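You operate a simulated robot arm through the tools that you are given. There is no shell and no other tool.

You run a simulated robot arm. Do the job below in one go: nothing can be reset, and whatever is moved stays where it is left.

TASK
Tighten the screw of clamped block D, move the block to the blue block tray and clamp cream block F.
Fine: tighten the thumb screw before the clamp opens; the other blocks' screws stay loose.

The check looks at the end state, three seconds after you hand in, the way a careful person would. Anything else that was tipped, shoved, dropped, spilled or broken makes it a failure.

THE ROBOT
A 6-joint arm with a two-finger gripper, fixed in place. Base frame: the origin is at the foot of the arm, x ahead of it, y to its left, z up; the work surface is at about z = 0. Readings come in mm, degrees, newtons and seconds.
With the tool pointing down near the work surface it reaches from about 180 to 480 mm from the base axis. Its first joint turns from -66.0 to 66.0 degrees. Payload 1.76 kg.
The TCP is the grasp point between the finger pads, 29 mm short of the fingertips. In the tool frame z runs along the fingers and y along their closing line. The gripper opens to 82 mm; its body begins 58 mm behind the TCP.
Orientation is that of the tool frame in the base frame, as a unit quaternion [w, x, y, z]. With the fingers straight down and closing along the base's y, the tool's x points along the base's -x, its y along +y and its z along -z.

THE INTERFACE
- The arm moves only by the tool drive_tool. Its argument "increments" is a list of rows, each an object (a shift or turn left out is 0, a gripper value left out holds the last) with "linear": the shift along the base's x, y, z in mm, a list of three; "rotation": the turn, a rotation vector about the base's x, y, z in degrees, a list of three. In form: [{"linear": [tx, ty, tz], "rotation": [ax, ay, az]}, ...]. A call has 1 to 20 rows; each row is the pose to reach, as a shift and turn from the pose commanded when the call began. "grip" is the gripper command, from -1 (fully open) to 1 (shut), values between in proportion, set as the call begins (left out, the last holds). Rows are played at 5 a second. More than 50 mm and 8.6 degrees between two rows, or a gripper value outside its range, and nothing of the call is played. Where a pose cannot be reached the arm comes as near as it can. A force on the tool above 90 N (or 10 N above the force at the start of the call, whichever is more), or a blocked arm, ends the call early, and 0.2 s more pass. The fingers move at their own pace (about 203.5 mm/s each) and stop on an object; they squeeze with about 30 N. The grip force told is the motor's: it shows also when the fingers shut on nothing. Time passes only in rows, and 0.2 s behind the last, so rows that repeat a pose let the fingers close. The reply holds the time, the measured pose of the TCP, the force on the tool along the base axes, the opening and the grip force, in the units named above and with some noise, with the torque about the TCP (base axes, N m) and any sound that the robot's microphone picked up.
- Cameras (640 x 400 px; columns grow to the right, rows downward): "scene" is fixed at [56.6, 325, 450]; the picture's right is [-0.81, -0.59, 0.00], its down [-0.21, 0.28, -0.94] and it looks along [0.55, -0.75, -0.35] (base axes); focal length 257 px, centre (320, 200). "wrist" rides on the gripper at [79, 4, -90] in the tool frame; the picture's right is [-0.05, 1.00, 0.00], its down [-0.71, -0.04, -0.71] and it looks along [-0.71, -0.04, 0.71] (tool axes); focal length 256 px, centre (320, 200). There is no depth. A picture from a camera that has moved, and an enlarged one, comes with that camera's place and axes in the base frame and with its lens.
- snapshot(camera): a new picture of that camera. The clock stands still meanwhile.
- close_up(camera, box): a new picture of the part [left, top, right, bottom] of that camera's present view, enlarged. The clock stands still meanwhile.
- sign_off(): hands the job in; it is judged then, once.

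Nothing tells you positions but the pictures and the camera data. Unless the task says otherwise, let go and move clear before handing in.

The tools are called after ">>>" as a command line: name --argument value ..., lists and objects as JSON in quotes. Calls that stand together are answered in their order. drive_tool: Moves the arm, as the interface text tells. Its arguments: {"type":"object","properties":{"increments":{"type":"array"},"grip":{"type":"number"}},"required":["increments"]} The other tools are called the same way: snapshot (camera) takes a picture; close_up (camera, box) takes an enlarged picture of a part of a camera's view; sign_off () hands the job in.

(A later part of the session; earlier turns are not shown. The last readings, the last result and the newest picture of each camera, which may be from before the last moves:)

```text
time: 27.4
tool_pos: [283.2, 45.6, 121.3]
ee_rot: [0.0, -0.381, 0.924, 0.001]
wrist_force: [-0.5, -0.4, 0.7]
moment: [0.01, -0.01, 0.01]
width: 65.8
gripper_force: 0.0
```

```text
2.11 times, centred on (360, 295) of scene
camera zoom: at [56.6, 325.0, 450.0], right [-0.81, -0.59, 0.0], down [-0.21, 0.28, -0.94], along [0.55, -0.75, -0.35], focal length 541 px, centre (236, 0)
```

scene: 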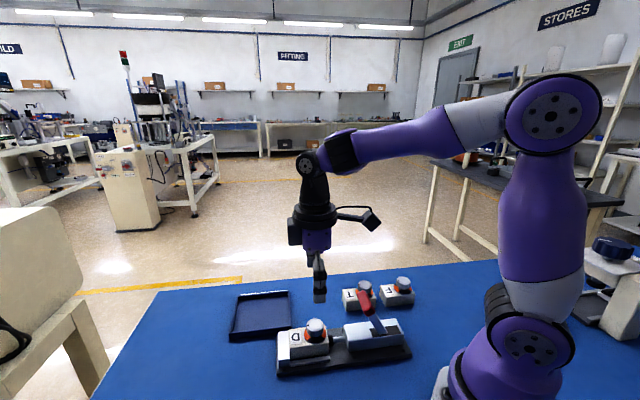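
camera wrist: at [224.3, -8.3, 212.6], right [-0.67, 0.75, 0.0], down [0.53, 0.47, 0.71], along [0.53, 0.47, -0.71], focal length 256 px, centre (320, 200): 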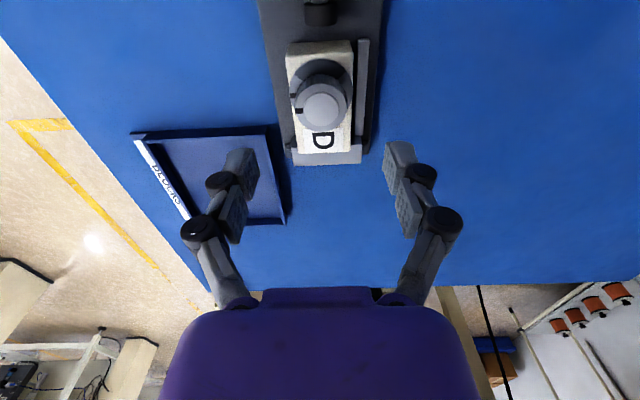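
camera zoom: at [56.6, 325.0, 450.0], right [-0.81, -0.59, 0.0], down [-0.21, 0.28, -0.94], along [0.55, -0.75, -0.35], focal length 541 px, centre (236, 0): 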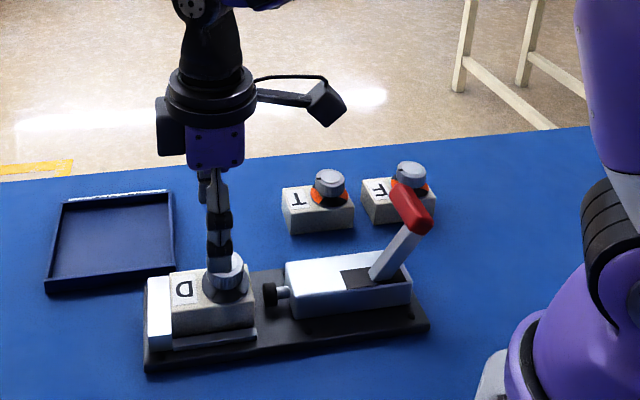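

The fingers hover above D at (283, 45, 122), and the lever rests at OPEN. I'll zoom in to check centring across the block and the side rail.

>>> close_up --camera "wrist" --box '[230, 10, 430, 200]'

>>> close_up --camera "scene" --box '[270, 290, 370, 380]'

```text
2.11 times, centred on (330, 105) of wrist
camera zoom: at [224.3, -8.3, 212.6], right [-0.67, 0.75, 0.0], down [0.53, 0.47, 0.71], along [0.53, 0.47, -0.71], focal length 539 px, centre (299, 400)
```

zoom: 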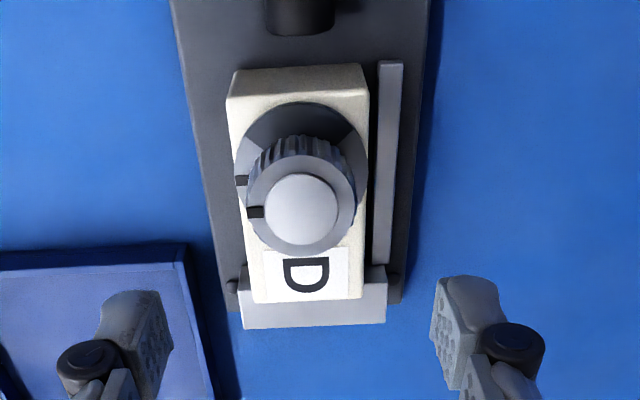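

```text
4.44 times, centred on (320, 335) of scene
camera zoom: at [56.6, 325.0, 450.0], right [-0.81, -0.59, 0.0], down [-0.21, 0.28, -0.94], along [0.55, -0.75, -0.35], focal length 1142 px, centre (320, -400)
```

zoom: 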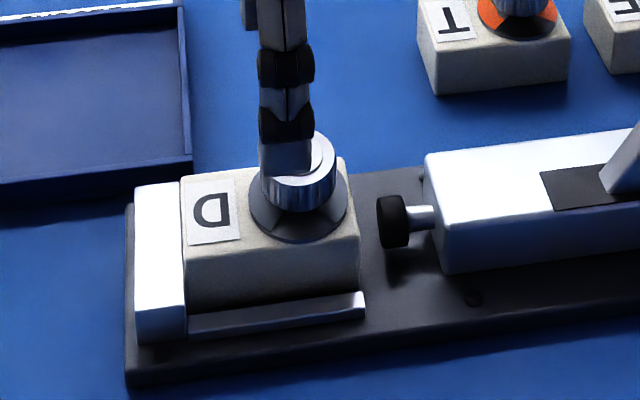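

D sits centred to within about a millimetre, and the side rail's top is around z 25, so I'll keep the fingertips near z 31. I'll descend and close across the block.

>>> drive_tool --increments '[{"linear": [-0.2, 0.6, -20]}, {"linear": [-0.2, 0.6, -40]}, {"linear": [-0.2, 0.6, -55]}, {"linear": [-0.2, 0.6, -62]}, {"linear": [-0.2, 0.6, -62]}]'

>>> close_up --camera "wrist" --box '[220, 60, 420, 260]'

>>> close_up --camera "scene" --box '[270, 290, 370, 380]'

```text
time: 28.6
tool_pos: [284.6, 43.3, 61.3]
ee_rot: [0.001, -0.381, 0.924, 0.001]
wrist_force: [-0.3, 0.7, 0.5]
moment: [0.0, -0.02, -0.02]
width: 65.6
gripper_force: 0.1
```

```text
2.00 times, centred on (320, 160) of wrist
camera zoom: at [225.0, -9.3, 150.7], right [-0.67, 0.75, 0.0], down [0.53, 0.47, 0.71], along [0.53, 0.47, -0.71], focal length 512 px, centre (320, 280)
```

zoom: 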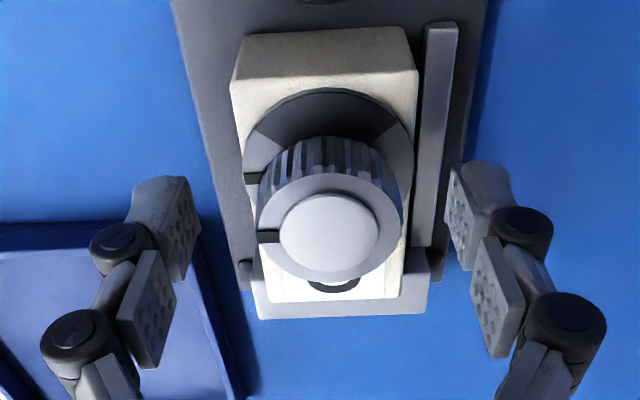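

```text
4.44 times, centred on (320, 335) of scene
camera zoom: at [56.6, 325.0, 450.0], right [-0.81, -0.59, 0.0], down [-0.21, 0.28, -0.94], along [0.55, -0.75, -0.35], focal length 1142 px, centre (320, -400)
```

zoom: 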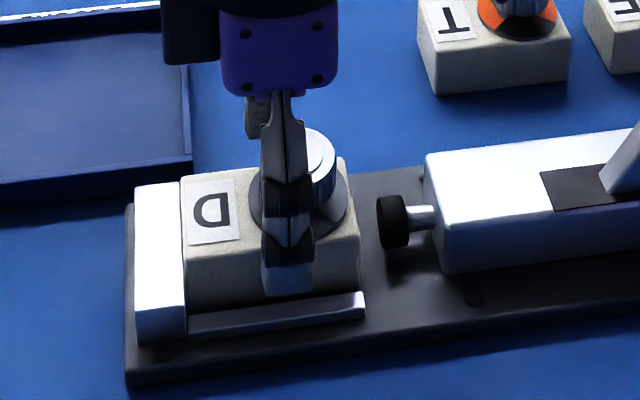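

The fingers are on either side of the block, above the rail. Closing now.

>>> drive_tool --increments '[{"linear": [0, 0, 0]}, {"linear": [0, 0, 0]}, {"linear": [0, 0, 0]}, {"linear": [0, 0, 0]}]' --grip 1

>>> close_up --camera "wrist" --box '[220, 60, 420, 260]'

>>> close_up --camera "scene" --box '[270, 290, 370, 380]'

```text
time: 29.6
tool_pos: [284.4, 44.8, 60.3]
ee_rot: [0.0, -0.381, 0.925, 0.0]
wrist_force: [-3.4, 1.5, 20.2]
moment: [0.01, 0.18, 0.12]
width: 41.4
gripper_force: 30.0
```

```text
2.00 times, centred on (320, 160) of wrist
camera zoom: at [225.2, -9.2, 151.1], right [-0.67, 0.75, 0.0], down [0.53, 0.47, 0.71], along [0.53, 0.47, -0.71], focal length 512 px, centre (320, 280)
```

zoom: 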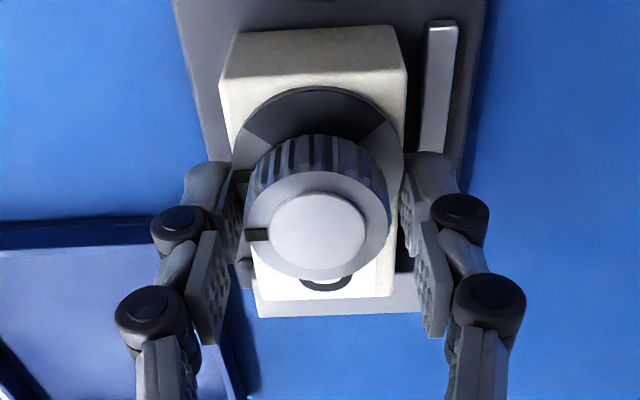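

```text
4.44 times, centred on (320, 335) of scene
camera zoom: at [56.6, 325.0, 450.0], right [-0.81, -0.59, 0.0], down [-0.21, 0.28, -0.94], along [0.55, -0.75, -0.35], focal length 1142 px, centre (320, -400)
```

zoom: 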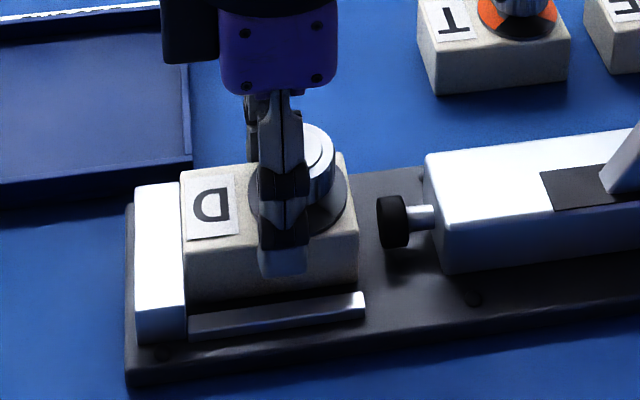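

D is held at 41.4 mm. I'll lift it straight up a little and check that it comes with the gripper.

>>> drive_tool --increments '[{"linear": [0, 0, 5]}, {"linear": [0, 0, 15]}, {"linear": [0, 0, 35]}, {"linear": [0, 0, 55]}, {"linear": [0, 0, 55]}]'

>>> snapshot --camera "wrist"

>>> close_up --camera "scene" --box '[220, 240, 420, 390]'

```text
time: 30.8
tool_pos: [282.3, 46.3, 115.9]
ee_rot: [0.001, -0.381, 0.925, 0.001]
wrist_force: [0.4, 0.5, -2.0]
moment: [0.0, 0.02, 0.01]
width: 41.7
gripper_force: 29.8
```

```text
taken
camera wrist: at [224.2, -8.1, 206.1], right [-0.67, 0.75, 0.0], down [0.53, 0.47, 0.71], along [0.53, 0.47, -0.71], focal length 256 px, centre (320, 200)
```

wrist: 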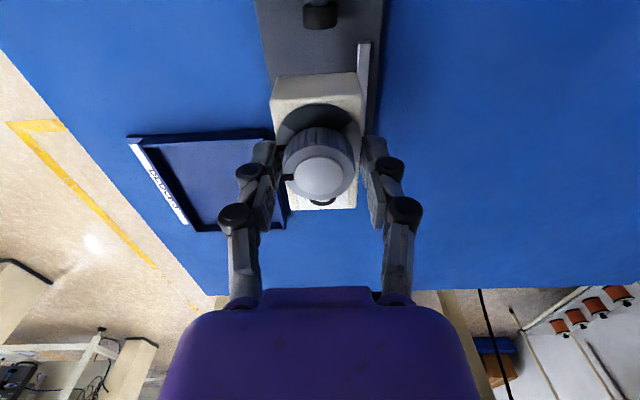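

```text
2.67 times, centred on (320, 315) of scene
camera zoom: at [56.6, 325.0, 450.0], right [-0.81, -0.59, 0.0], down [-0.21, 0.28, -0.94], along [0.55, -0.75, -0.35], focal length 685 px, centre (320, -107)
```

zoom: 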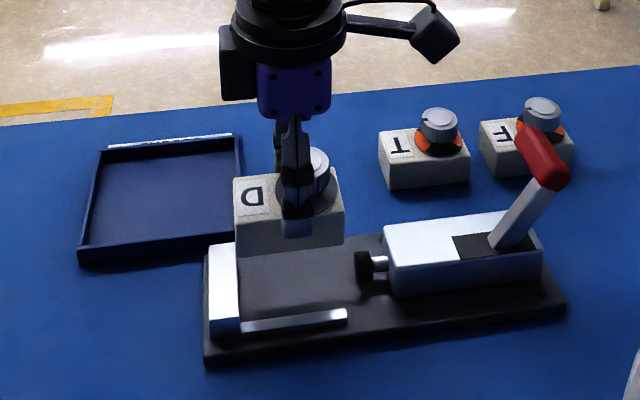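

D is lifted cleanly and weighs only about 2 N. The tray centre works out at about (426, 34), so I'll carry D across at this height.

>>> drive_tool --increments '[{"linear": [20, -2, 4]}, {"linear": [42, -4, 4]}, {"linear": [64, -6, 4]}, {"linear": [86, -8, 4]}, {"linear": [108, -10, 4]}, {"linear": [128, -11, 4]}, {"linear": [142, -12, 0]}, {"linear": [142, -12, 0]}]'

>>> snapshot --camera "wrist"

>>> close_up --camera "scene" --box '[200, 200, 400, 390]'

```text
time: 32.6
tool_pos: [423.7, 33.3, 114.7]
ee_rot: [0.001, -0.381, 0.924, 0.001]
wrist_force: [-0.3, -0.1, -1.4]
moment: [-0.01, 0.01, 0.0]
width: 41.3
gripper_force: 30.4
```

```text
taken
camera wrist: at [364.8, -20.5, 205.0], right [-0.67, 0.75, 0.0], down [0.53, 0.47, 0.71], along [0.53, 0.47, -0.71], focal length 256 px, centre (320, 200)
```

wrist: 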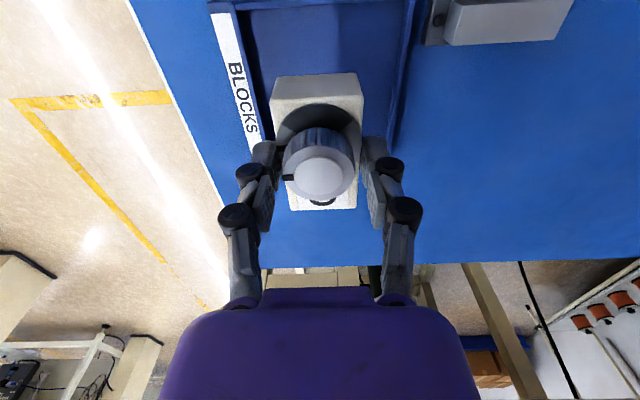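

```text
2.11 times, centred on (300, 295) of scene
camera zoom: at [56.6, 325.0, 450.0], right [-0.81, -0.59, 0.0], down [-0.21, 0.28, -0.94], along [0.55, -0.75, -0.35], focal length 541 px, centre (362, 0)
```

zoom: 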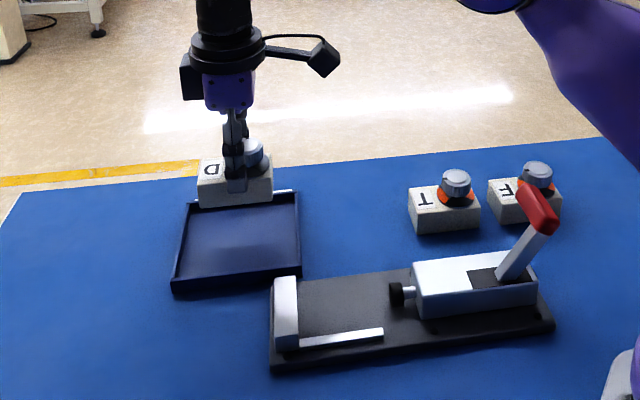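

D is above the tray's middle, to within a few millimetres along both tray axes. I'll descend to just above the tray floor.

>>> drive_tool --increments '[{"linear": [0.5, 0.5, -15]}, {"linear": [1, 1, -30]}, {"linear": [1, 1, -45]}, {"linear": [1, 1, -55]}, {"linear": [1, 1, -55]}]'

>>> close_up --camera "scene" --box '[210, 250, 340, 360]'

>>> snapshot --camera "wrist"

```text
time: 33.8
tool_pos: [424.5, 35.2, 57.7]
ee_rot: [0.001, -0.381, 0.924, 0.001]
wrist_force: [-0.1, -0.2, -1.7]
moment: [0.03, 0.02, 0.01]
width: 41.6
gripper_force: 29.6
```

```text
3.64 times, centred on (275, 305) of scene
camera zoom: at [56.6, 325.0, 450.0], right [-0.81, -0.59, 0.0], down [-0.21, 0.28, -0.94], along [0.55, -0.75, -0.35], focal length 934 px, centre (484, -182)
```

zoom: 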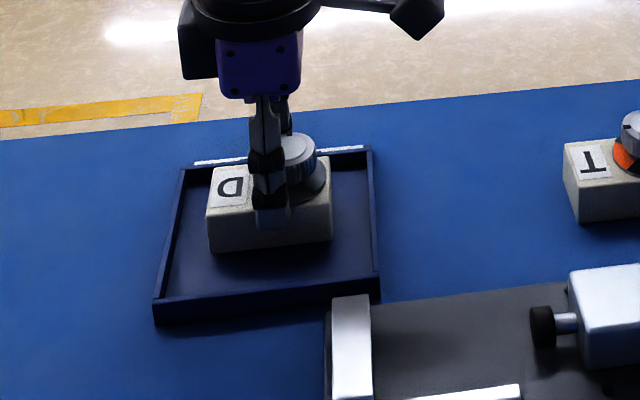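

```text
taken
camera wrist: at [366.1, -19.5, 148.9], right [-0.67, 0.75, 0.0], down [0.53, 0.47, 0.71], along [0.53, 0.47, -0.71], focal length 256 px, centre (320, 200)
```

wrist: 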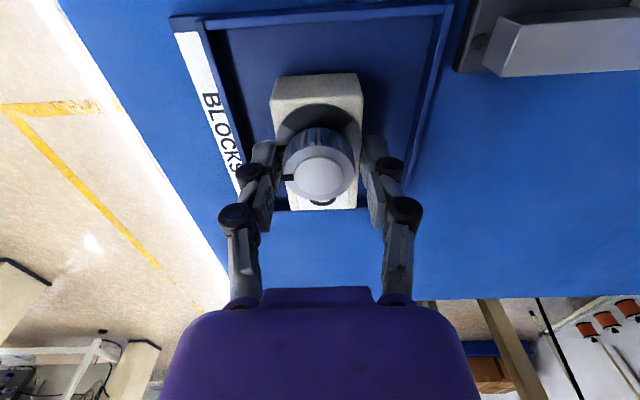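

D is inside the tray walls, just above the floor. I'll lower in millimetre steps until I feel contact.

>>> drive_tool --increments '[{"linear": [0, 0, -1]}, {"linear": [0, 0, -2]}, {"linear": [0, 0, -3]}, {"linear": [0, 0, -4]}]'

>>> drive_tool --increments '[{"linear": [0, 0, -1]}, {"linear": [0, 0, -2]}]'

```text
time: 34.8
tool_pos: [426.0, 33.8, 56.0]
ee_rot: [0.0, -0.381, 0.924, 0.002]
wrist_force: [-1.3, 0.3, 1.5]
moment: [0.06, -0.1, 0.02]
width: 41.4
gripper_force: 30.4
```

```text
time: 35.4
tool_pos: [426.6, 35.0, 55.3]
ee_rot: [0.001, -0.381, 0.924, 0.0]
wrist_force: [-7.5, 0.3, 25.1]
moment: [0.04, 0.26, 0.03]
width: 41.7
gripper_force: 29.7
```

Contact with the tray floor is clear (25 N). I'll ease up slightly, release and rise.

>>> drive_tool --increments '[{"linear": [0, 0, 1]}, {"linear": [0, 0, 1.5]}]'

>>> drive_tool --increments '[{"linear": [0, 0, 0]}, {"linear": [0, 0, 0]}, {"linear": [0, 0, 3]}, {"linear": [0, 0, 25]}, {"linear": [0, 0, 60]}, {"linear": [0, 0, 90]}, {"linear": [0, 0, 90]}]' --grip -0.45

>>> snapshot --camera "wrist"

>>> close_up --camera "scene" --box '[210, 250, 440, 390]'

```text
time: 36.0
tool_pos: [426.1, 33.5, 55.7]
ee_rot: [0.001, -0.381, 0.925, 0.0]
wrist_force: [4.3, 0.3, 7.9]
moment: [0.2, -0.51, -0.08]
width: 41.7
gripper_force: 30.3
```

```text
time: 37.6
tool_pos: [426.2, 33.9, 145.1]
ee_rot: [0.001, -0.382, 0.924, 0.001]
wrist_force: [0.0, 0.2, -0.2]
moment: [0.0, -0.01, 0.0]
width: 59.3
gripper_force: 0.0
```

```text
taken
camera wrist: at [366.6, -19.2, 236.1], right [-0.67, 0.75, 0.0], down [0.53, 0.47, 0.71], along [0.53, 0.47, -0.71], focal length 256 px, centre (320, 200)
```

wrist: 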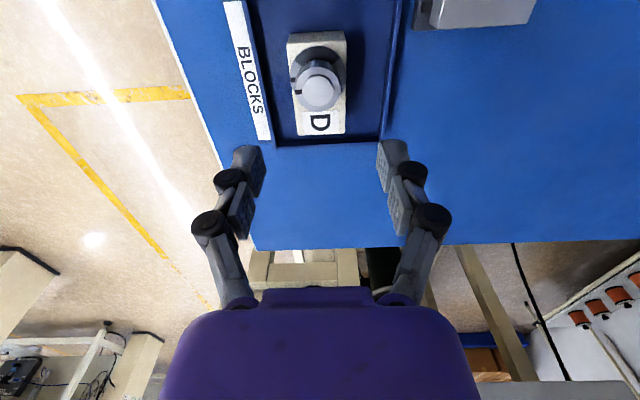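

```text
2.78 times, centred on (325, 320) of scene
camera zoom: at [56.6, 325.0, 450.0], right [-0.81, -0.59, 0.0], down [-0.21, 0.28, -0.94], along [0.55, -0.75, -0.35], focal length 715 px, centre (306, -134)
```

zoom: 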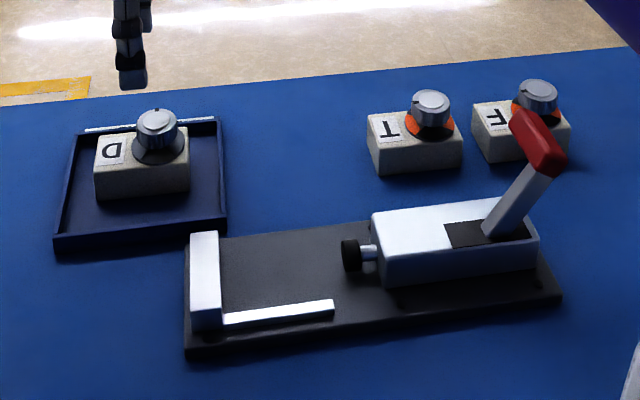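

D stands flat inside the blue tray with its window dark. Next I'll travel high over to block F, keeping the same yaw, and look at it from above.

>>> drive_tool --increments '[{"linear": [-15, -15, 10]}, {"linear": [-40, -40, 25]}, {"linear": [-66, -66, 25]}, {"linear": [-92, -92, 25]}, {"linear": [-118, -118, 25]}, {"linear": [-144, -144, 25]}, {"linear": [-170, -170, 25]}, {"linear": [-196, -196, 25]}, {"linear": [-215, -214, 25]}, {"linear": [-225, -224, 25]}, {"linear": [-225, -224, 25]}]'

>>> snapshot --camera "wrist"

>>> close_up --camera "scene" --box '[300, 200, 500, 390]'

```text
time: 40.0
tool_pos: [201.9, -190.9, 169.3]
ee_rot: [0.001, -0.381, 0.925, 0.001]
wrist_force: [-0.2, 0.9, 0.8]
moment: [0.02, 0.0, 0.0]
width: 59.7
gripper_force: 0.1
```

```text
taken
camera wrist: at [141.9, -244.4, 259.6], right [-0.67, 0.75, 0.0], down [0.53, 0.47, 0.71], along [0.53, 0.47, -0.71], focal length 256 px, centre (320, 200)
```

wrist: 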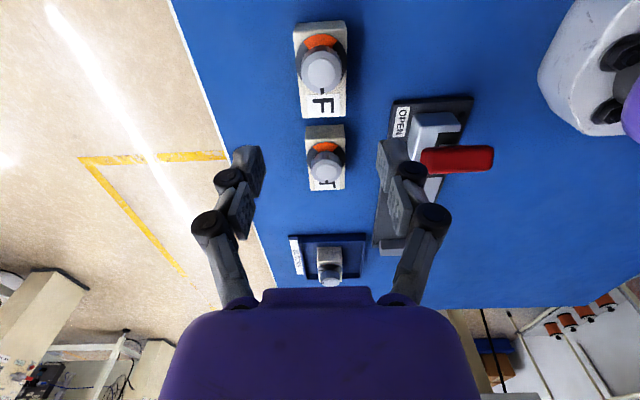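

```text
2.11 times, centred on (400, 295) of scene
camera zoom: at [56.6, 325.0, 450.0], right [-0.81, -0.59, 0.0], down [-0.21, 0.28, -0.94], along [0.55, -0.75, -0.35], focal length 541 px, centre (152, 0)
```

zoom: 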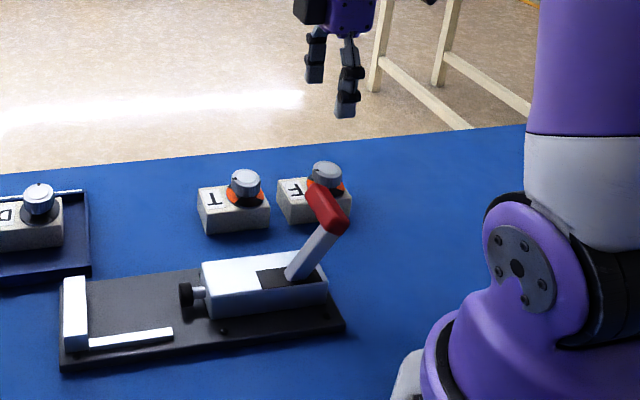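

F is directly ahead of the fingers and T sits just past it; the pose is reachable. I'll zoom in to fix F's position and heading.

>>> close_up --camera "wrist" --box '[250, 10, 400, 210]'

>>> close_up --camera "wrist" --box '[270, 10, 370, 130]'

>>> close_up --camera "scene" --box '[380, 260, 480, 330]'

```text
2.00 times, centred on (325, 110) of wrist
camera zoom: at [141.9, -244.4, 259.6], right [-0.67, 0.75, 0.0], down [0.53, 0.47, 0.71], along [0.53, 0.47, -0.71], focal length 512 px, centre (310, 380)
```

zoom: 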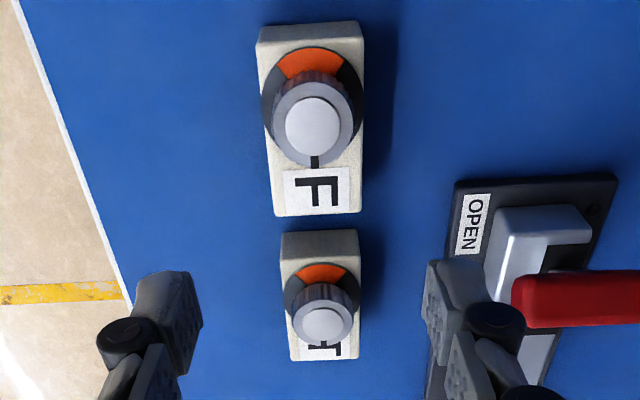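

```text
3.33 times, centred on (320, 70) of wrist
camera zoom: at [141.9, -244.4, 259.6], right [-0.67, 0.75, 0.0], down [0.53, 0.47, 0.71], along [0.53, 0.47, -0.71], focal length 853 px, centre (320, 633)
```

zoom: 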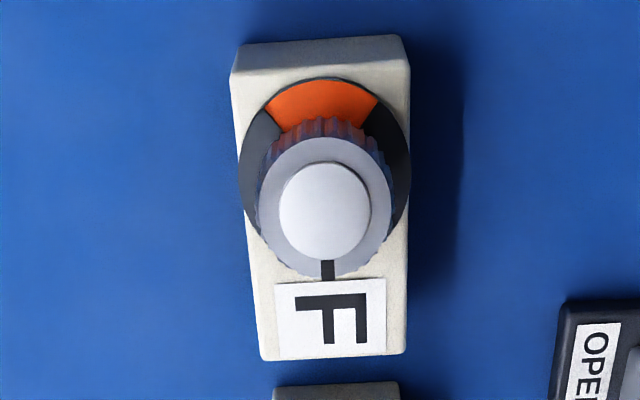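

```text
5.71 times, centred on (430, 295) of scene
camera zoom: at [56.6, 325.0, 450.0], right [-0.81, -0.59, 0.0], down [-0.21, 0.28, -0.94], along [0.55, -0.75, -0.35], focal length 1468 px, centre (-309, -343)
```

zoom: 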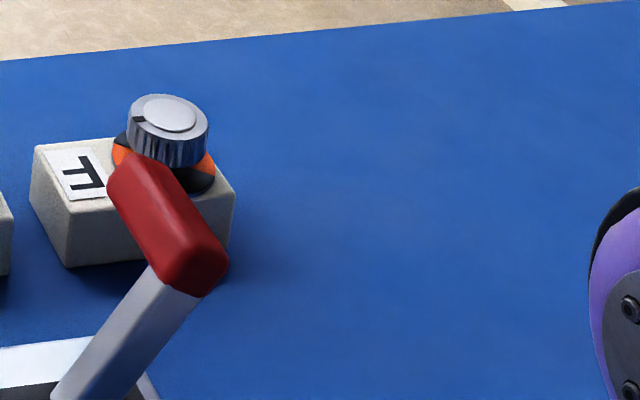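

F's centre is at about (200.8, -189.1), aligned with the current yaw. I'll centre over it, open a bit wider and descend to the same relative grip height I used on D.

>>> drive_tool --increments '[{"linear": [0, 1.2, -25]}, {"linear": [0, 2.5, -50]}, {"linear": [0, 2.5, -75]}, {"linear": [0, 2.5, -85]}, {"linear": [0, 2.5, -85]}]' --grip -0.6

>>> snapshot --camera "wrist"

>>> close_up --camera "scene" --box '[330, 200, 500, 340]'

```text
time: 41.2
tool_pos: [199.7, -189.3, 84.4]
ee_rot: [0.0, -0.381, 0.925, 0.002]
wrist_force: [0.3, -0.1, 0.5]
moment: [-0.01, -0.02, 0.01]
width: 65.5
gripper_force: 0.1
```

```text
taken
camera wrist: at [140.5, -242.8, 174.0], right [-0.67, 0.75, 0.0], down [0.53, 0.47, 0.71], along [0.53, 0.47, -0.71], focal length 256 px, centre (320, 200)
```

wrist: 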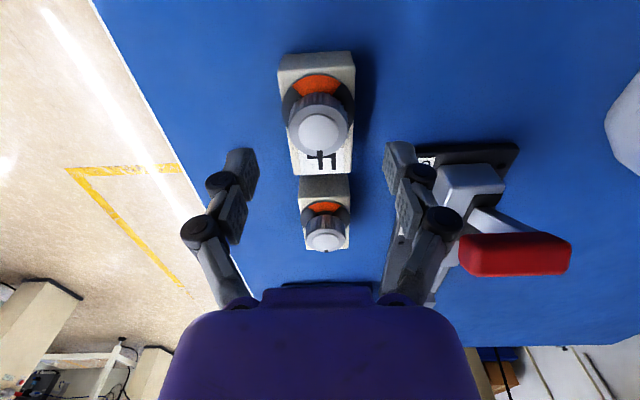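

```text
2.86 times, centred on (415, 270) of scene
camera zoom: at [56.6, 325.0, 450.0], right [-0.81, -0.59, 0.0], down [-0.21, 0.28, -0.94], along [0.55, -0.75, -0.35], focal length 734 px, centre (49, 0)
```

zoom: 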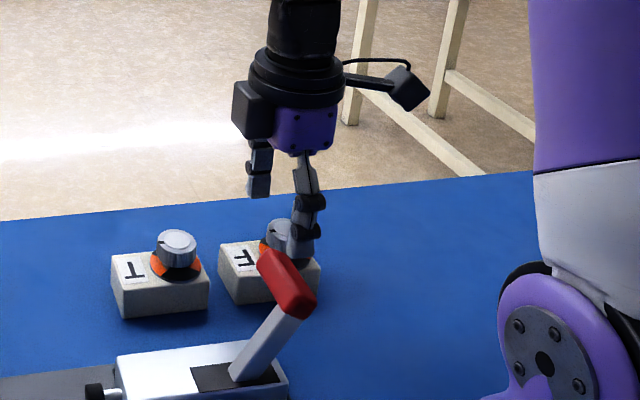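

The fingers are centred over F and well clear of the lever. I'll descend to grip height and check before closing.

>>> drive_tool --increments '[{"linear": [0.7, 0.4, -12]}, {"linear": [1.4, 0.9, -24]}, {"linear": [1.4, 0.9, -34]}, {"linear": [1.4, 0.9, -34]}]'

>>> close_up --camera "wrist" --box '[220, 40, 420, 260]'

>>> close_up --camera "scene" --box '[340, 240, 460, 330]'

```text
time: 42.2
tool_pos: [204.2, -187.6, 50.4]
ee_rot: [0.001, -0.381, 0.924, 0.001]
wrist_force: [0.0, -0.2, 0.4]
moment: [0.03, 0.01, 0.0]
width: 65.5
gripper_force: 0.1
```

```text
1.82 times, centred on (320, 150) of wrist
camera zoom: at [145.2, -241.0, 141.5], right [-0.67, 0.75, 0.0], down [0.53, 0.47, 0.71], along [0.53, 0.47, -0.71], focal length 465 px, centre (320, 291)
```

zoom: 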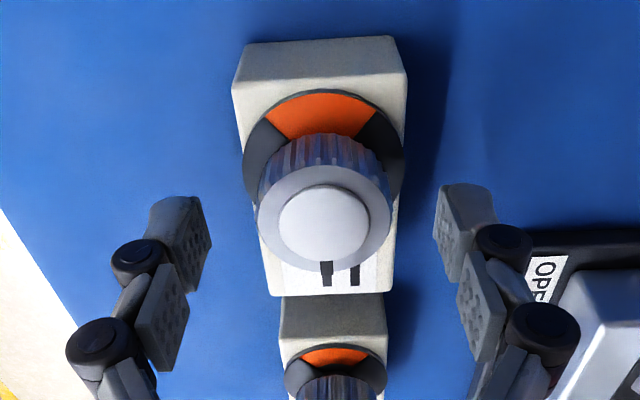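

```text
4.44 times, centred on (400, 285) of scene
camera zoom: at [56.6, 325.0, 450.0], right [-0.81, -0.59, 0.0], down [-0.21, 0.28, -0.94], along [0.55, -0.75, -0.35], focal length 1142 px, centre (-36, -178)
```

zoom: 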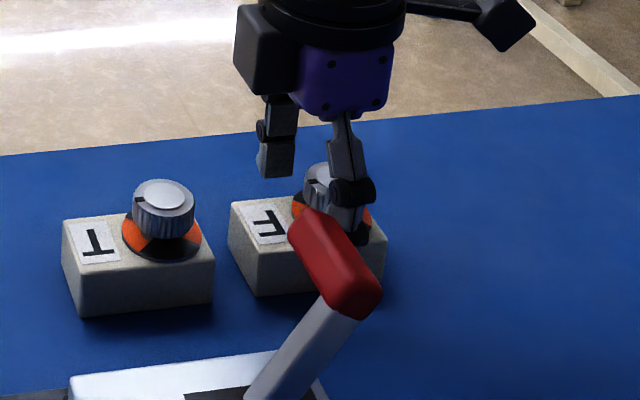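

The tool drifted about 3 mm in x from where I asked, so I'll correct that before closing.

>>> drive_tool --increments '[{"linear": [-1.3, 0, -0.5]}, {"linear": [-2.6, 0, -1]}, {"linear": [-2.6, 0, -1]}]'

>>> close_up --camera "wrist" --box '[220, 40, 420, 260]'

```text
time: 43.0
tool_pos: [202.1, -186.3, 50.1]
ee_rot: [0.001, -0.381, 0.925, 0.001]
wrist_force: [-0.4, -0.4, -0.6]
moment: [-0.03, 0.0, -0.01]
width: 65.4
gripper_force: 0.1
```

```text
1.82 times, centred on (320, 150) of wrist
camera zoom: at [142.6, -240.9, 141.0], right [-0.67, 0.75, 0.0], down [0.53, 0.47, 0.71], along [0.53, 0.47, -0.71], focal length 465 px, centre (320, 291)
```

zoom: 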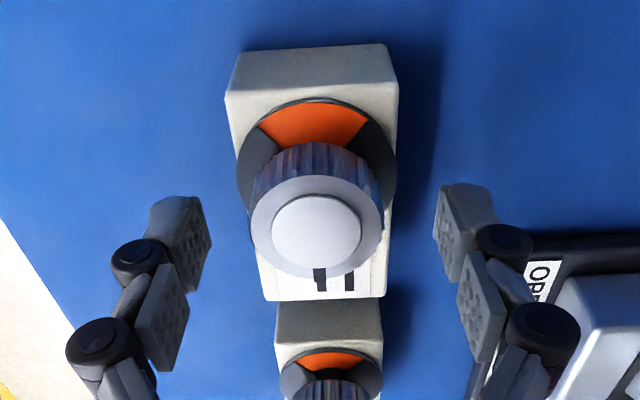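

F is within about a millimetre of centre between the fingers. Closing now.

>>> drive_tool --increments '[{"linear": [0.8, 0, 0]}, {"linear": [0.8, 0, 0]}, {"linear": [0.8, 0, 0]}, {"linear": [0.8, 0, 0]}]' --grip 1

>>> close_up --camera "wrist" --box '[220, 40, 420, 260]'

>>> close_up --camera "scene" --box '[340, 240, 460, 330]'

```text
time: 44.0
tool_pos: [200.7, -186.7, 50.6]
ee_rot: [0.001, -0.381, 0.925, 0.0]
wrist_force: [3.6, -1.7, 12.3]
moment: [-0.06, -0.02, -0.01]
width: 41.4
gripper_force: 30.2
```

```text
1.82 times, centred on (320, 150) of wrist
camera zoom: at [142.6, -240.9, 141.3], right [-0.67, 0.75, 0.0], down [0.53, 0.47, 0.71], along [0.53, 0.47, -0.71], focal length 465 px, centre (320, 291)
```

zoom: 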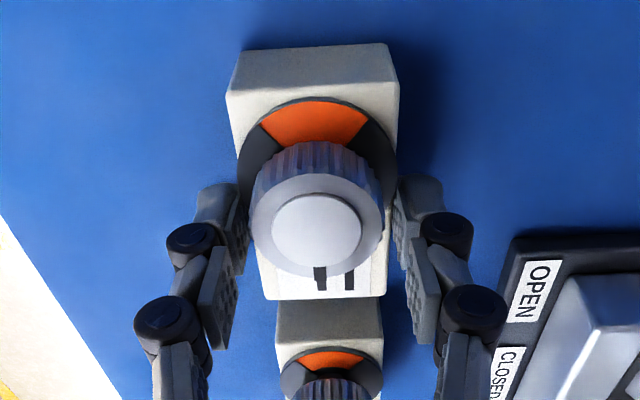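

```text
4.44 times, centred on (400, 285) of scene
camera zoom: at [56.6, 325.0, 450.0], right [-0.81, -0.59, 0.0], down [-0.21, 0.28, -0.94], along [0.55, -0.75, -0.35], focal length 1142 px, centre (-36, -178)
```

zoom: 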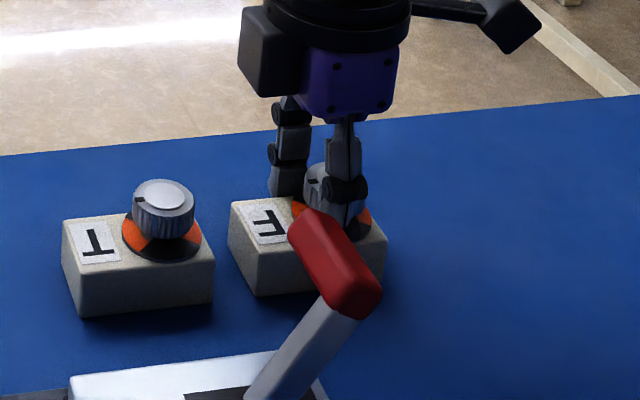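

F is held at 41.4 mm. I'll lift it straight up 100 mm and carry it over to the fixture, well clear of T and the lever.

>>> drive_tool --increments '[{"linear": [0, 0, 5]}, {"linear": [0, 0, 25]}, {"linear": [0, 0, 60]}, {"linear": [0, 0, 100]}, {"linear": [0, 0, 100]}]'

>>> close_up --camera "scene" --box '[300, 200, 480, 340]'

>>> snapshot --camera "wrist"

```text
time: 45.2
tool_pos: [200.0, -187.4, 149.8]
ee_rot: [0.0, -0.381, 0.924, 0.001]
wrist_force: [-0.6, 0.7, -2.1]
moment: [0.01, 0.0, -0.02]
width: 41.4
gripper_force: 29.8
```

```text
2.86 times, centred on (390, 270) of scene
camera zoom: at [56.6, 325.0, 450.0], right [-0.81, -0.59, 0.0], down [-0.21, 0.28, -0.94], along [0.55, -0.75, -0.35], focal length 734 px, centre (120, 0)
```

zoom: 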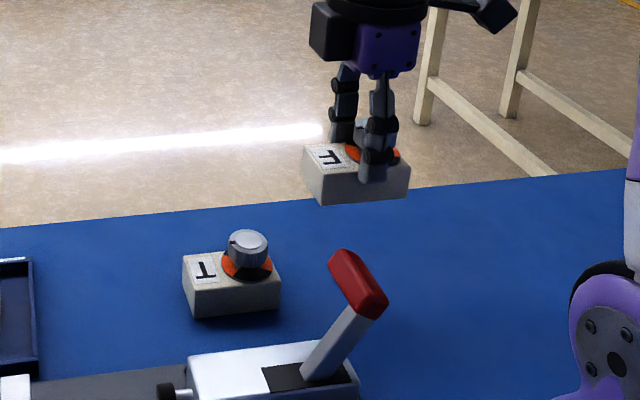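

```text
taken
camera wrist: at [140.6, -240.5, 239.8], right [-0.67, 0.75, 0.0], down [0.53, 0.47, 0.71], along [0.53, 0.47, -0.71], focal length 256 px, centre (320, 200)
```

wrist: 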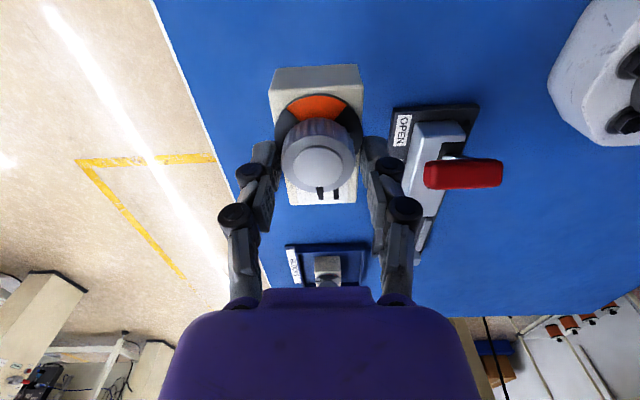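

F is up and level. I'll now carry it to above the fixture seat.

>>> drive_tool --increments '[{"linear": [6, 16, 0]}, {"linear": [16, 44, 0]}, {"linear": [27, 74, 0]}, {"linear": [38, 105, 0]}, {"linear": [49, 136, 0]}, {"linear": [60, 167, 0]}, {"linear": [71, 197, 0]}, {"linear": [79, 220, 0]}, {"linear": [83.7, 232.6, 0]}, {"linear": [83.7, 232.6, 0]}]'

>>> snapshot --camera "wrist"

>>> close_up --camera "scene" --box '[230, 200, 430, 390]'

```text
time: 47.4
tool_pos: [286.2, 47.0, 149.9]
ee_rot: [0.001, -0.381, 0.925, 0.002]
wrist_force: [0.0, 0.0, -1.8]
moment: [0.0, 0.04, -0.01]
width: 41.3
gripper_force: 29.7
```

```text
taken
camera wrist: at [227.1, -6.7, 240.8], right [-0.67, 0.75, 0.0], down [0.53, 0.47, 0.71], along [0.53, 0.47, -0.71], focal length 256 px, centre (320, 200)
```

wrist: 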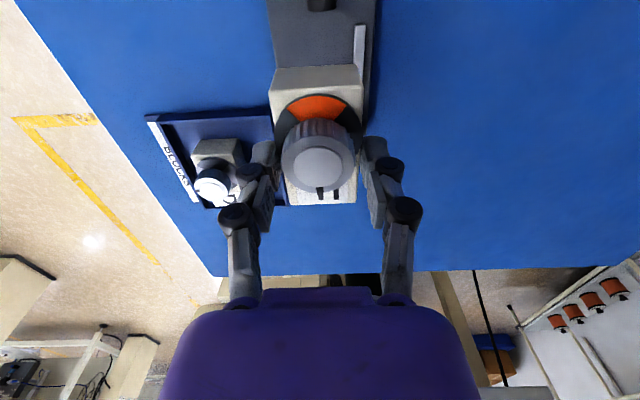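

```text
2.11 times, centred on (330, 295) of scene
camera zoom: at [56.6, 325.0, 450.0], right [-0.81, -0.59, 0.0], down [-0.21, 0.28, -0.94], along [0.55, -0.75, -0.35], focal length 541 px, centre (299, 0)
```

zoom: 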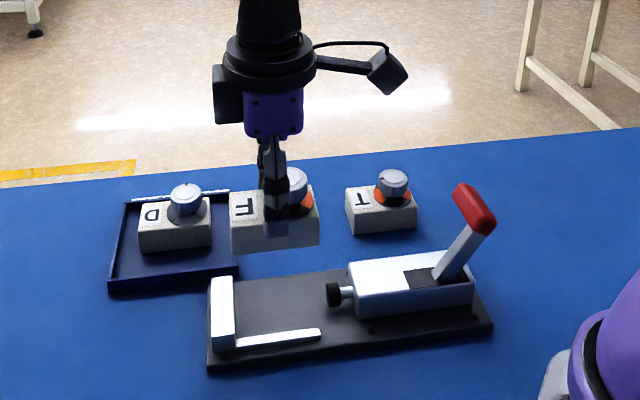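

F is above the seat, about 3 mm too far toward the end stop. I'll correct that while descending partway and check again.

>>> drive_tool --increments '[{"linear": [-2.8, -1.4, -15]}, {"linear": [-2.8, -1.4, -30]}, {"linear": [-2.8, -1.4, -45]}, {"linear": [-2.8, -1.4, -50]}, {"linear": [-2.8, -1.4, -50]}]'

>>> snapshot --camera "wrist"

>>> close_up --camera "scene" --box '[260, 260, 400, 390]'

```text
time: 48.6
tool_pos: [283.3, 45.6, 99.2]
ee_rot: [0.001, -0.381, 0.925, 0.002]
wrist_force: [0.5, 0.3, -2.2]
moment: [-0.02, -0.01, -0.02]
width: 41.4
gripper_force: 30.0
```

```text
taken
camera wrist: at [224.5, -8.4, 190.2], right [-0.67, 0.75, 0.0], down [0.53, 0.47, 0.71], along [0.53, 0.47, -0.71], focal length 256 px, centre (320, 200)
```

wrist: 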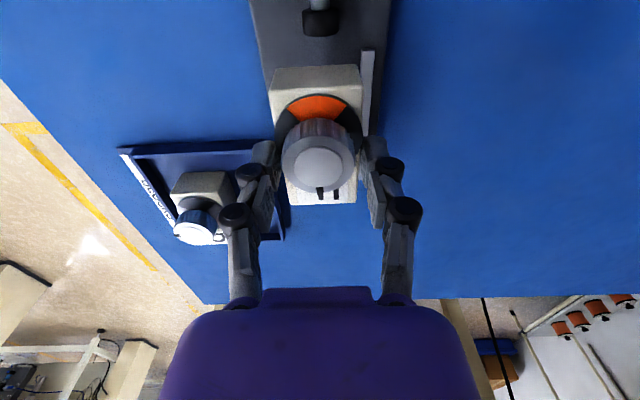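

```text
3.08 times, centred on (330, 325) of scene
camera zoom: at [56.6, 325.0, 450.0], right [-0.81, -0.59, 0.0], down [-0.21, 0.28, -0.94], along [0.55, -0.75, -0.35], focal length 790 px, centre (289, -185)
```

zoom: 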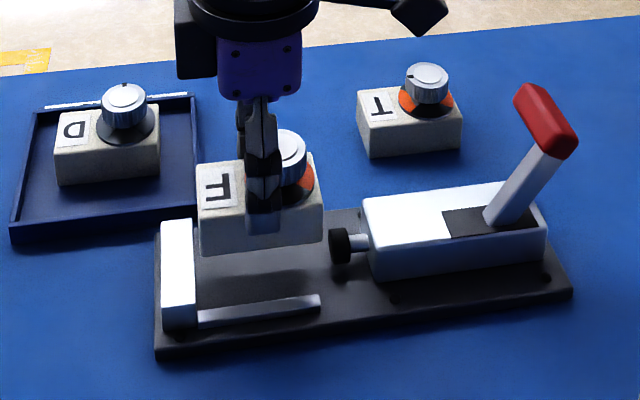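

F is positioned with about a 3 mm gap to the end stop. I'll lower further and check the gap again before setting it down.

>>> drive_tool --increments '[{"linear": [0, 0, -10]}, {"linear": [0, 0, -20]}, {"linear": [0, 0, -28]}, {"linear": [0, 0, -28]}]'

>>> close_up --camera "wrist" --box '[220, 0, 420, 220]'

>>> close_up --camera "scene" --box '[270, 290, 370, 380]'

```text
time: 49.6
tool_pos: [283.2, 44.9, 74.2]
ee_rot: [0.0, -0.381, 0.925, 0.002]
wrist_force: [-0.5, -0.6, -1.7]
moment: [-0.02, -0.02, -0.01]
width: 41.3
gripper_force: 30.5
```

```text
1.82 times, centred on (320, 110) of wrist
camera zoom: at [224.1, -8.5, 164.0], right [-0.67, 0.75, 0.0], down [0.53, 0.47, 0.71], along [0.53, 0.47, -0.71], focal length 465 px, centre (320, 364)
```

zoom: 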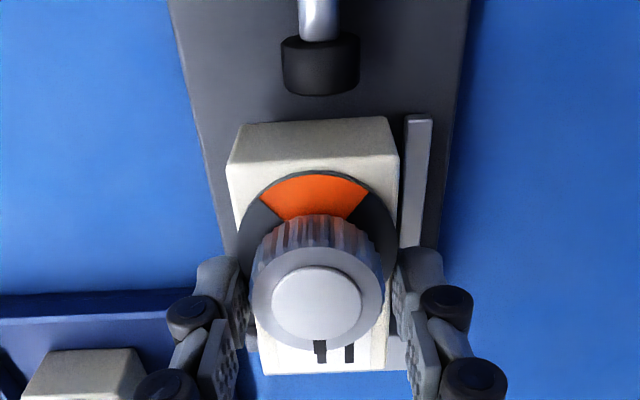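

```text
4.44 times, centred on (320, 335) of scene
camera zoom: at [56.6, 325.0, 450.0], right [-0.81, -0.59, 0.0], down [-0.21, 0.28, -0.94], along [0.55, -0.75, -0.35], focal length 1142 px, centre (320, -400)
```

zoom: 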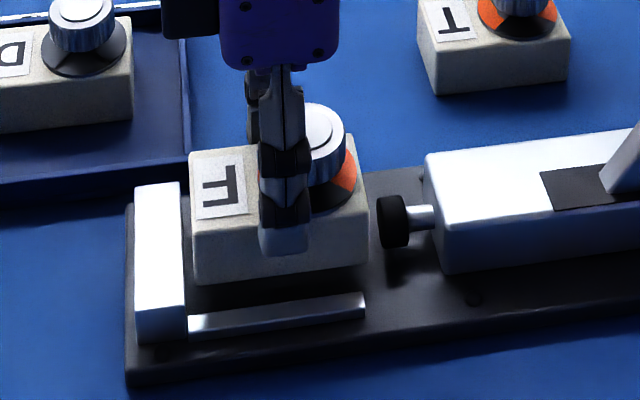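

The gap is fine and F is about 1 mm off the plunger line, so I'll correct that and lower to contact in small steps.

>>> drive_tool --increments '[{"linear": [-0.9, 0.9, -4]}, {"linear": [-0.9, 0.9, -8]}, {"linear": [-0.9, 0.9, -10]}, {"linear": [-0.9, 0.9, -11]}]'

>>> drive_tool --increments '[{"linear": [0, 0, -1]}, {"linear": [0, 0, -2]}]'

```text
time: 50.6
tool_pos: [281.1, 44.7, 61.6]
ee_rot: [0.001, -0.381, 0.925, 0.001]
wrist_force: [0.8, 0.5, -2.0]
moment: [-0.02, 0.0, 0.0]
width: 41.4
gripper_force: 30.0
```

```text
time: 51.2
tool_pos: [281.8, 45.9, 61.9]
ee_rot: [0.002, -0.381, 0.925, 0.0]
wrist_force: [-0.9, -9.7, 24.9]
moment: [-0.29, 0.02, 0.0]
width: 42.0
gripper_force: 30.0
```

F touched down on the fixture plate (25 N). I'll ease off 1 mm and look at the gaps.

>>> drive_tool --increments '[{"linear": [0, 0, 0.8]}, {"linear": [0, 0, 1.2]}]'

>>> close_up --camera "wrist" --box '[220, 20, 420, 240]'

>>> close_up --camera "scene" --box '[270, 300, 370, 370]'

```text
time: 51.8
tool_pos: [281.1, 47.3, 61.6]
ee_rot: [0.001, -0.382, 0.924, 0.001]
wrist_force: [3.3, 1.2, 7.0]
moment: [0.14, -0.54, 0.03]
width: 41.9
gripper_force: 29.7
```

```text
1.82 times, centred on (320, 130) of wrist
camera zoom: at [221.7, -6.9, 151.5], right [-0.67, 0.74, 0.0], down [0.53, 0.47, 0.71], along [0.53, 0.47, -0.71], focal length 465 px, centre (320, 327)
```

zoom: 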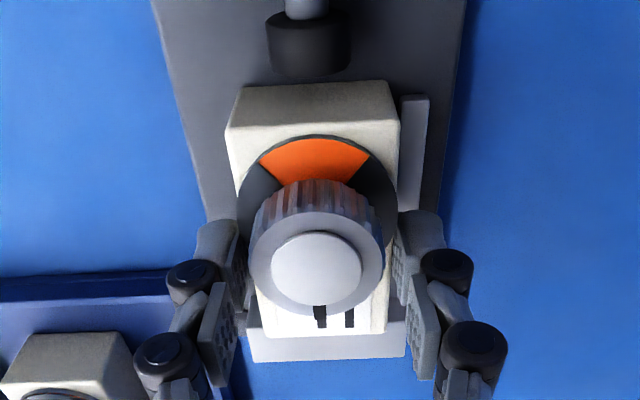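

```text
5.71 times, centred on (320, 335) of scene
camera zoom: at [56.6, 325.0, 450.0], right [-0.81, -0.59, 0.0], down [-0.21, 0.28, -0.94], along [0.55, -0.75, -0.35], focal length 1468 px, centre (320, -571)
```

zoom: 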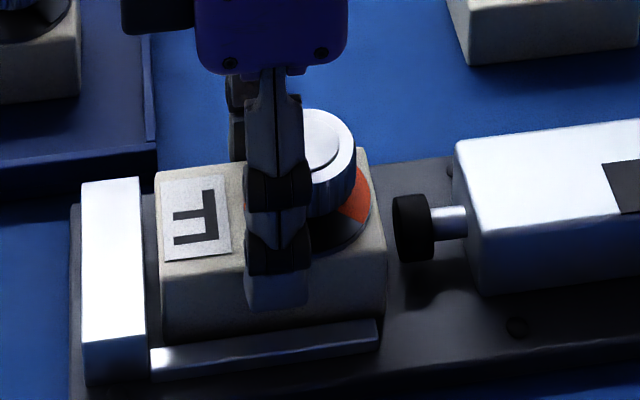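

The block sits about 2 mm too far toward the rail and 3 mm short of the end stop. I'll lift it a hair, shift it onto the plunger line and nudge it toward the stop.

>>> drive_tool --increments '[{"linear": [0, 0, 2.5]}, {"linear": [1.6, -1.6, 2.5]}, {"linear": [1.6, -1.6, 2.5]}]'

>>> close_up --camera "wrist" --box '[220, 20, 420, 240]'

```text
time: 52.6
tool_pos: [282.8, 44.2, 62.7]
ee_rot: [0.0, -0.381, 0.925, 0.001]
wrist_force: [0.5, -0.8, -3.1]
moment: [-0.01, -0.04, 0.06]
width: 41.7
gripper_force: 29.9
```

```text
1.82 times, centred on (320, 130) of wrist
camera zoom: at [223.6, -9.9, 153.1], right [-0.67, 0.75, 0.0], down [0.53, 0.47, 0.71], along [0.53, 0.47, -0.71], focal length 465 px, centre (320, 327)
```

zoom: 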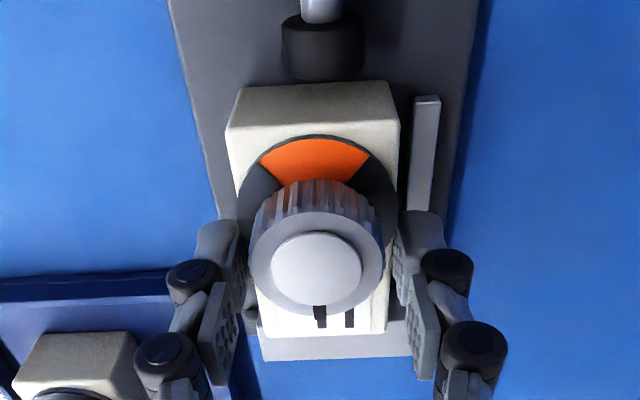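

It moved a bit too far; now it's about 2 mm the other way. I'll nudge it back halfway and toward the stop.

>>> drive_tool --increments '[{"linear": [0.1, 1.2, 0]}, {"linear": [0.2, 2.4, 0]}, {"linear": [0.2, 2.4, 0]}]'

>>> close_up --camera "wrist" --box '[220, 20, 420, 240]'

>>> close_up --camera "scene" --box '[270, 300, 370, 370]'

```text
time: 53.4
tool_pos: [283.5, 46.7, 63.6]
ee_rot: [0.0, -0.381, 0.924, 0.001]
wrist_force: [0.5, -0.3, -1.9]
moment: [-0.01, -0.03, 0.02]
width: 41.3
gripper_force: 29.3
```

```text
1.82 times, centred on (320, 130) of wrist
camera zoom: at [223.7, -7.5, 153.8], right [-0.67, 0.75, 0.0], down [0.53, 0.47, 0.71], along [0.53, 0.47, -0.71], focal length 465 px, centre (320, 327)
```

zoom: 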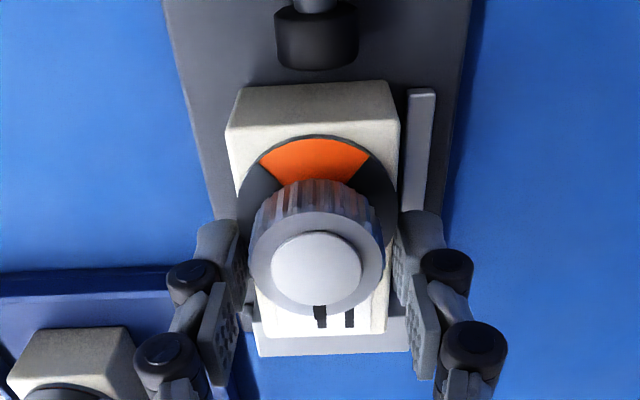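

```text
5.71 times, centred on (320, 335) of scene
camera zoom: at [56.6, 325.0, 450.0], right [-0.81, -0.59, 0.0], down [-0.21, 0.28, -0.94], along [0.55, -0.75, -0.35], focal length 1468 px, centre (320, -571)
```

zoom: 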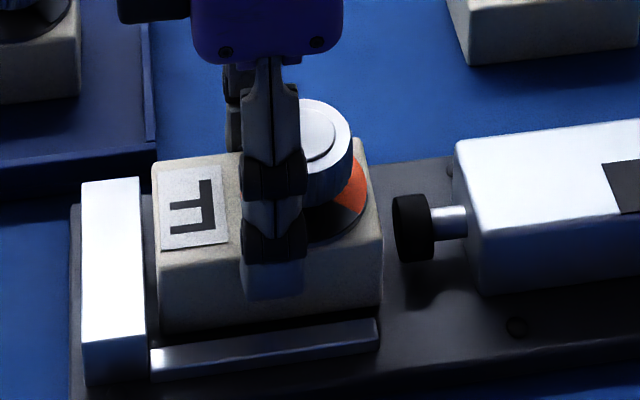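

F is now lined up with the plunger, with about 3 mm left to the stop. I'll slide it toward the stop gently and then set it down.

>>> drive_tool --increments '[{"linear": [0.7, 0.7, 0]}, {"linear": [1.4, 1.4, 0]}, {"linear": [1.8, 1.8, 0]}]'

>>> drive_tool --increments '[{"linear": [0, 0, -0.8]}, {"linear": [0, 0, -1.6]}, {"linear": [0, 0, -2.2]}]'

>>> close_up --camera "wrist" --box '[220, 20, 420, 240]'

>>> close_up --camera "scene" --box '[270, 300, 370, 370]'

```text
time: 54.2
tool_pos: [283.7, 47.7, 62.8]
ee_rot: [0.0, -0.382, 0.924, 0.002]
wrist_force: [-0.4, 0.7, -1.4]
moment: [0.02, -0.02, 0.01]
width: 41.5
gripper_force: 30.0
```

```text
time: 55.0
tool_pos: [284.8, 48.2, 61.6]
ee_rot: [0.001, -0.381, 0.925, 0.0]
wrist_force: [-7.9, -2.5, 25.0]
moment: [-0.03, 0.23, 0.02]
width: 41.5
gripper_force: 30.1
```

```text
1.82 times, centred on (320, 130) of wrist
camera zoom: at [226.4, -5.6, 151.2], right [-0.67, 0.75, 0.0], down [0.53, 0.47, 0.71], along [0.53, 0.47, -0.71], focal length 465 px, centre (320, 327)
```

zoom: 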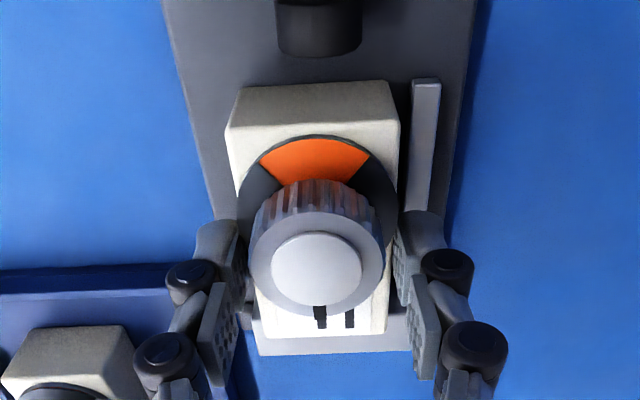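

```text
5.71 times, centred on (320, 335) of scene
camera zoom: at [56.5, 325.0, 450.0], right [-0.81, -0.59, 0.0], down [-0.21, 0.28, -0.94], along [0.55, -0.75, -0.35], focal length 1468 px, centre (320, -571)
```

zoom: 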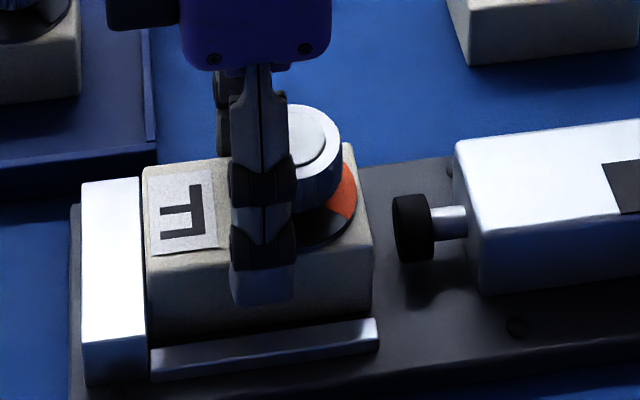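

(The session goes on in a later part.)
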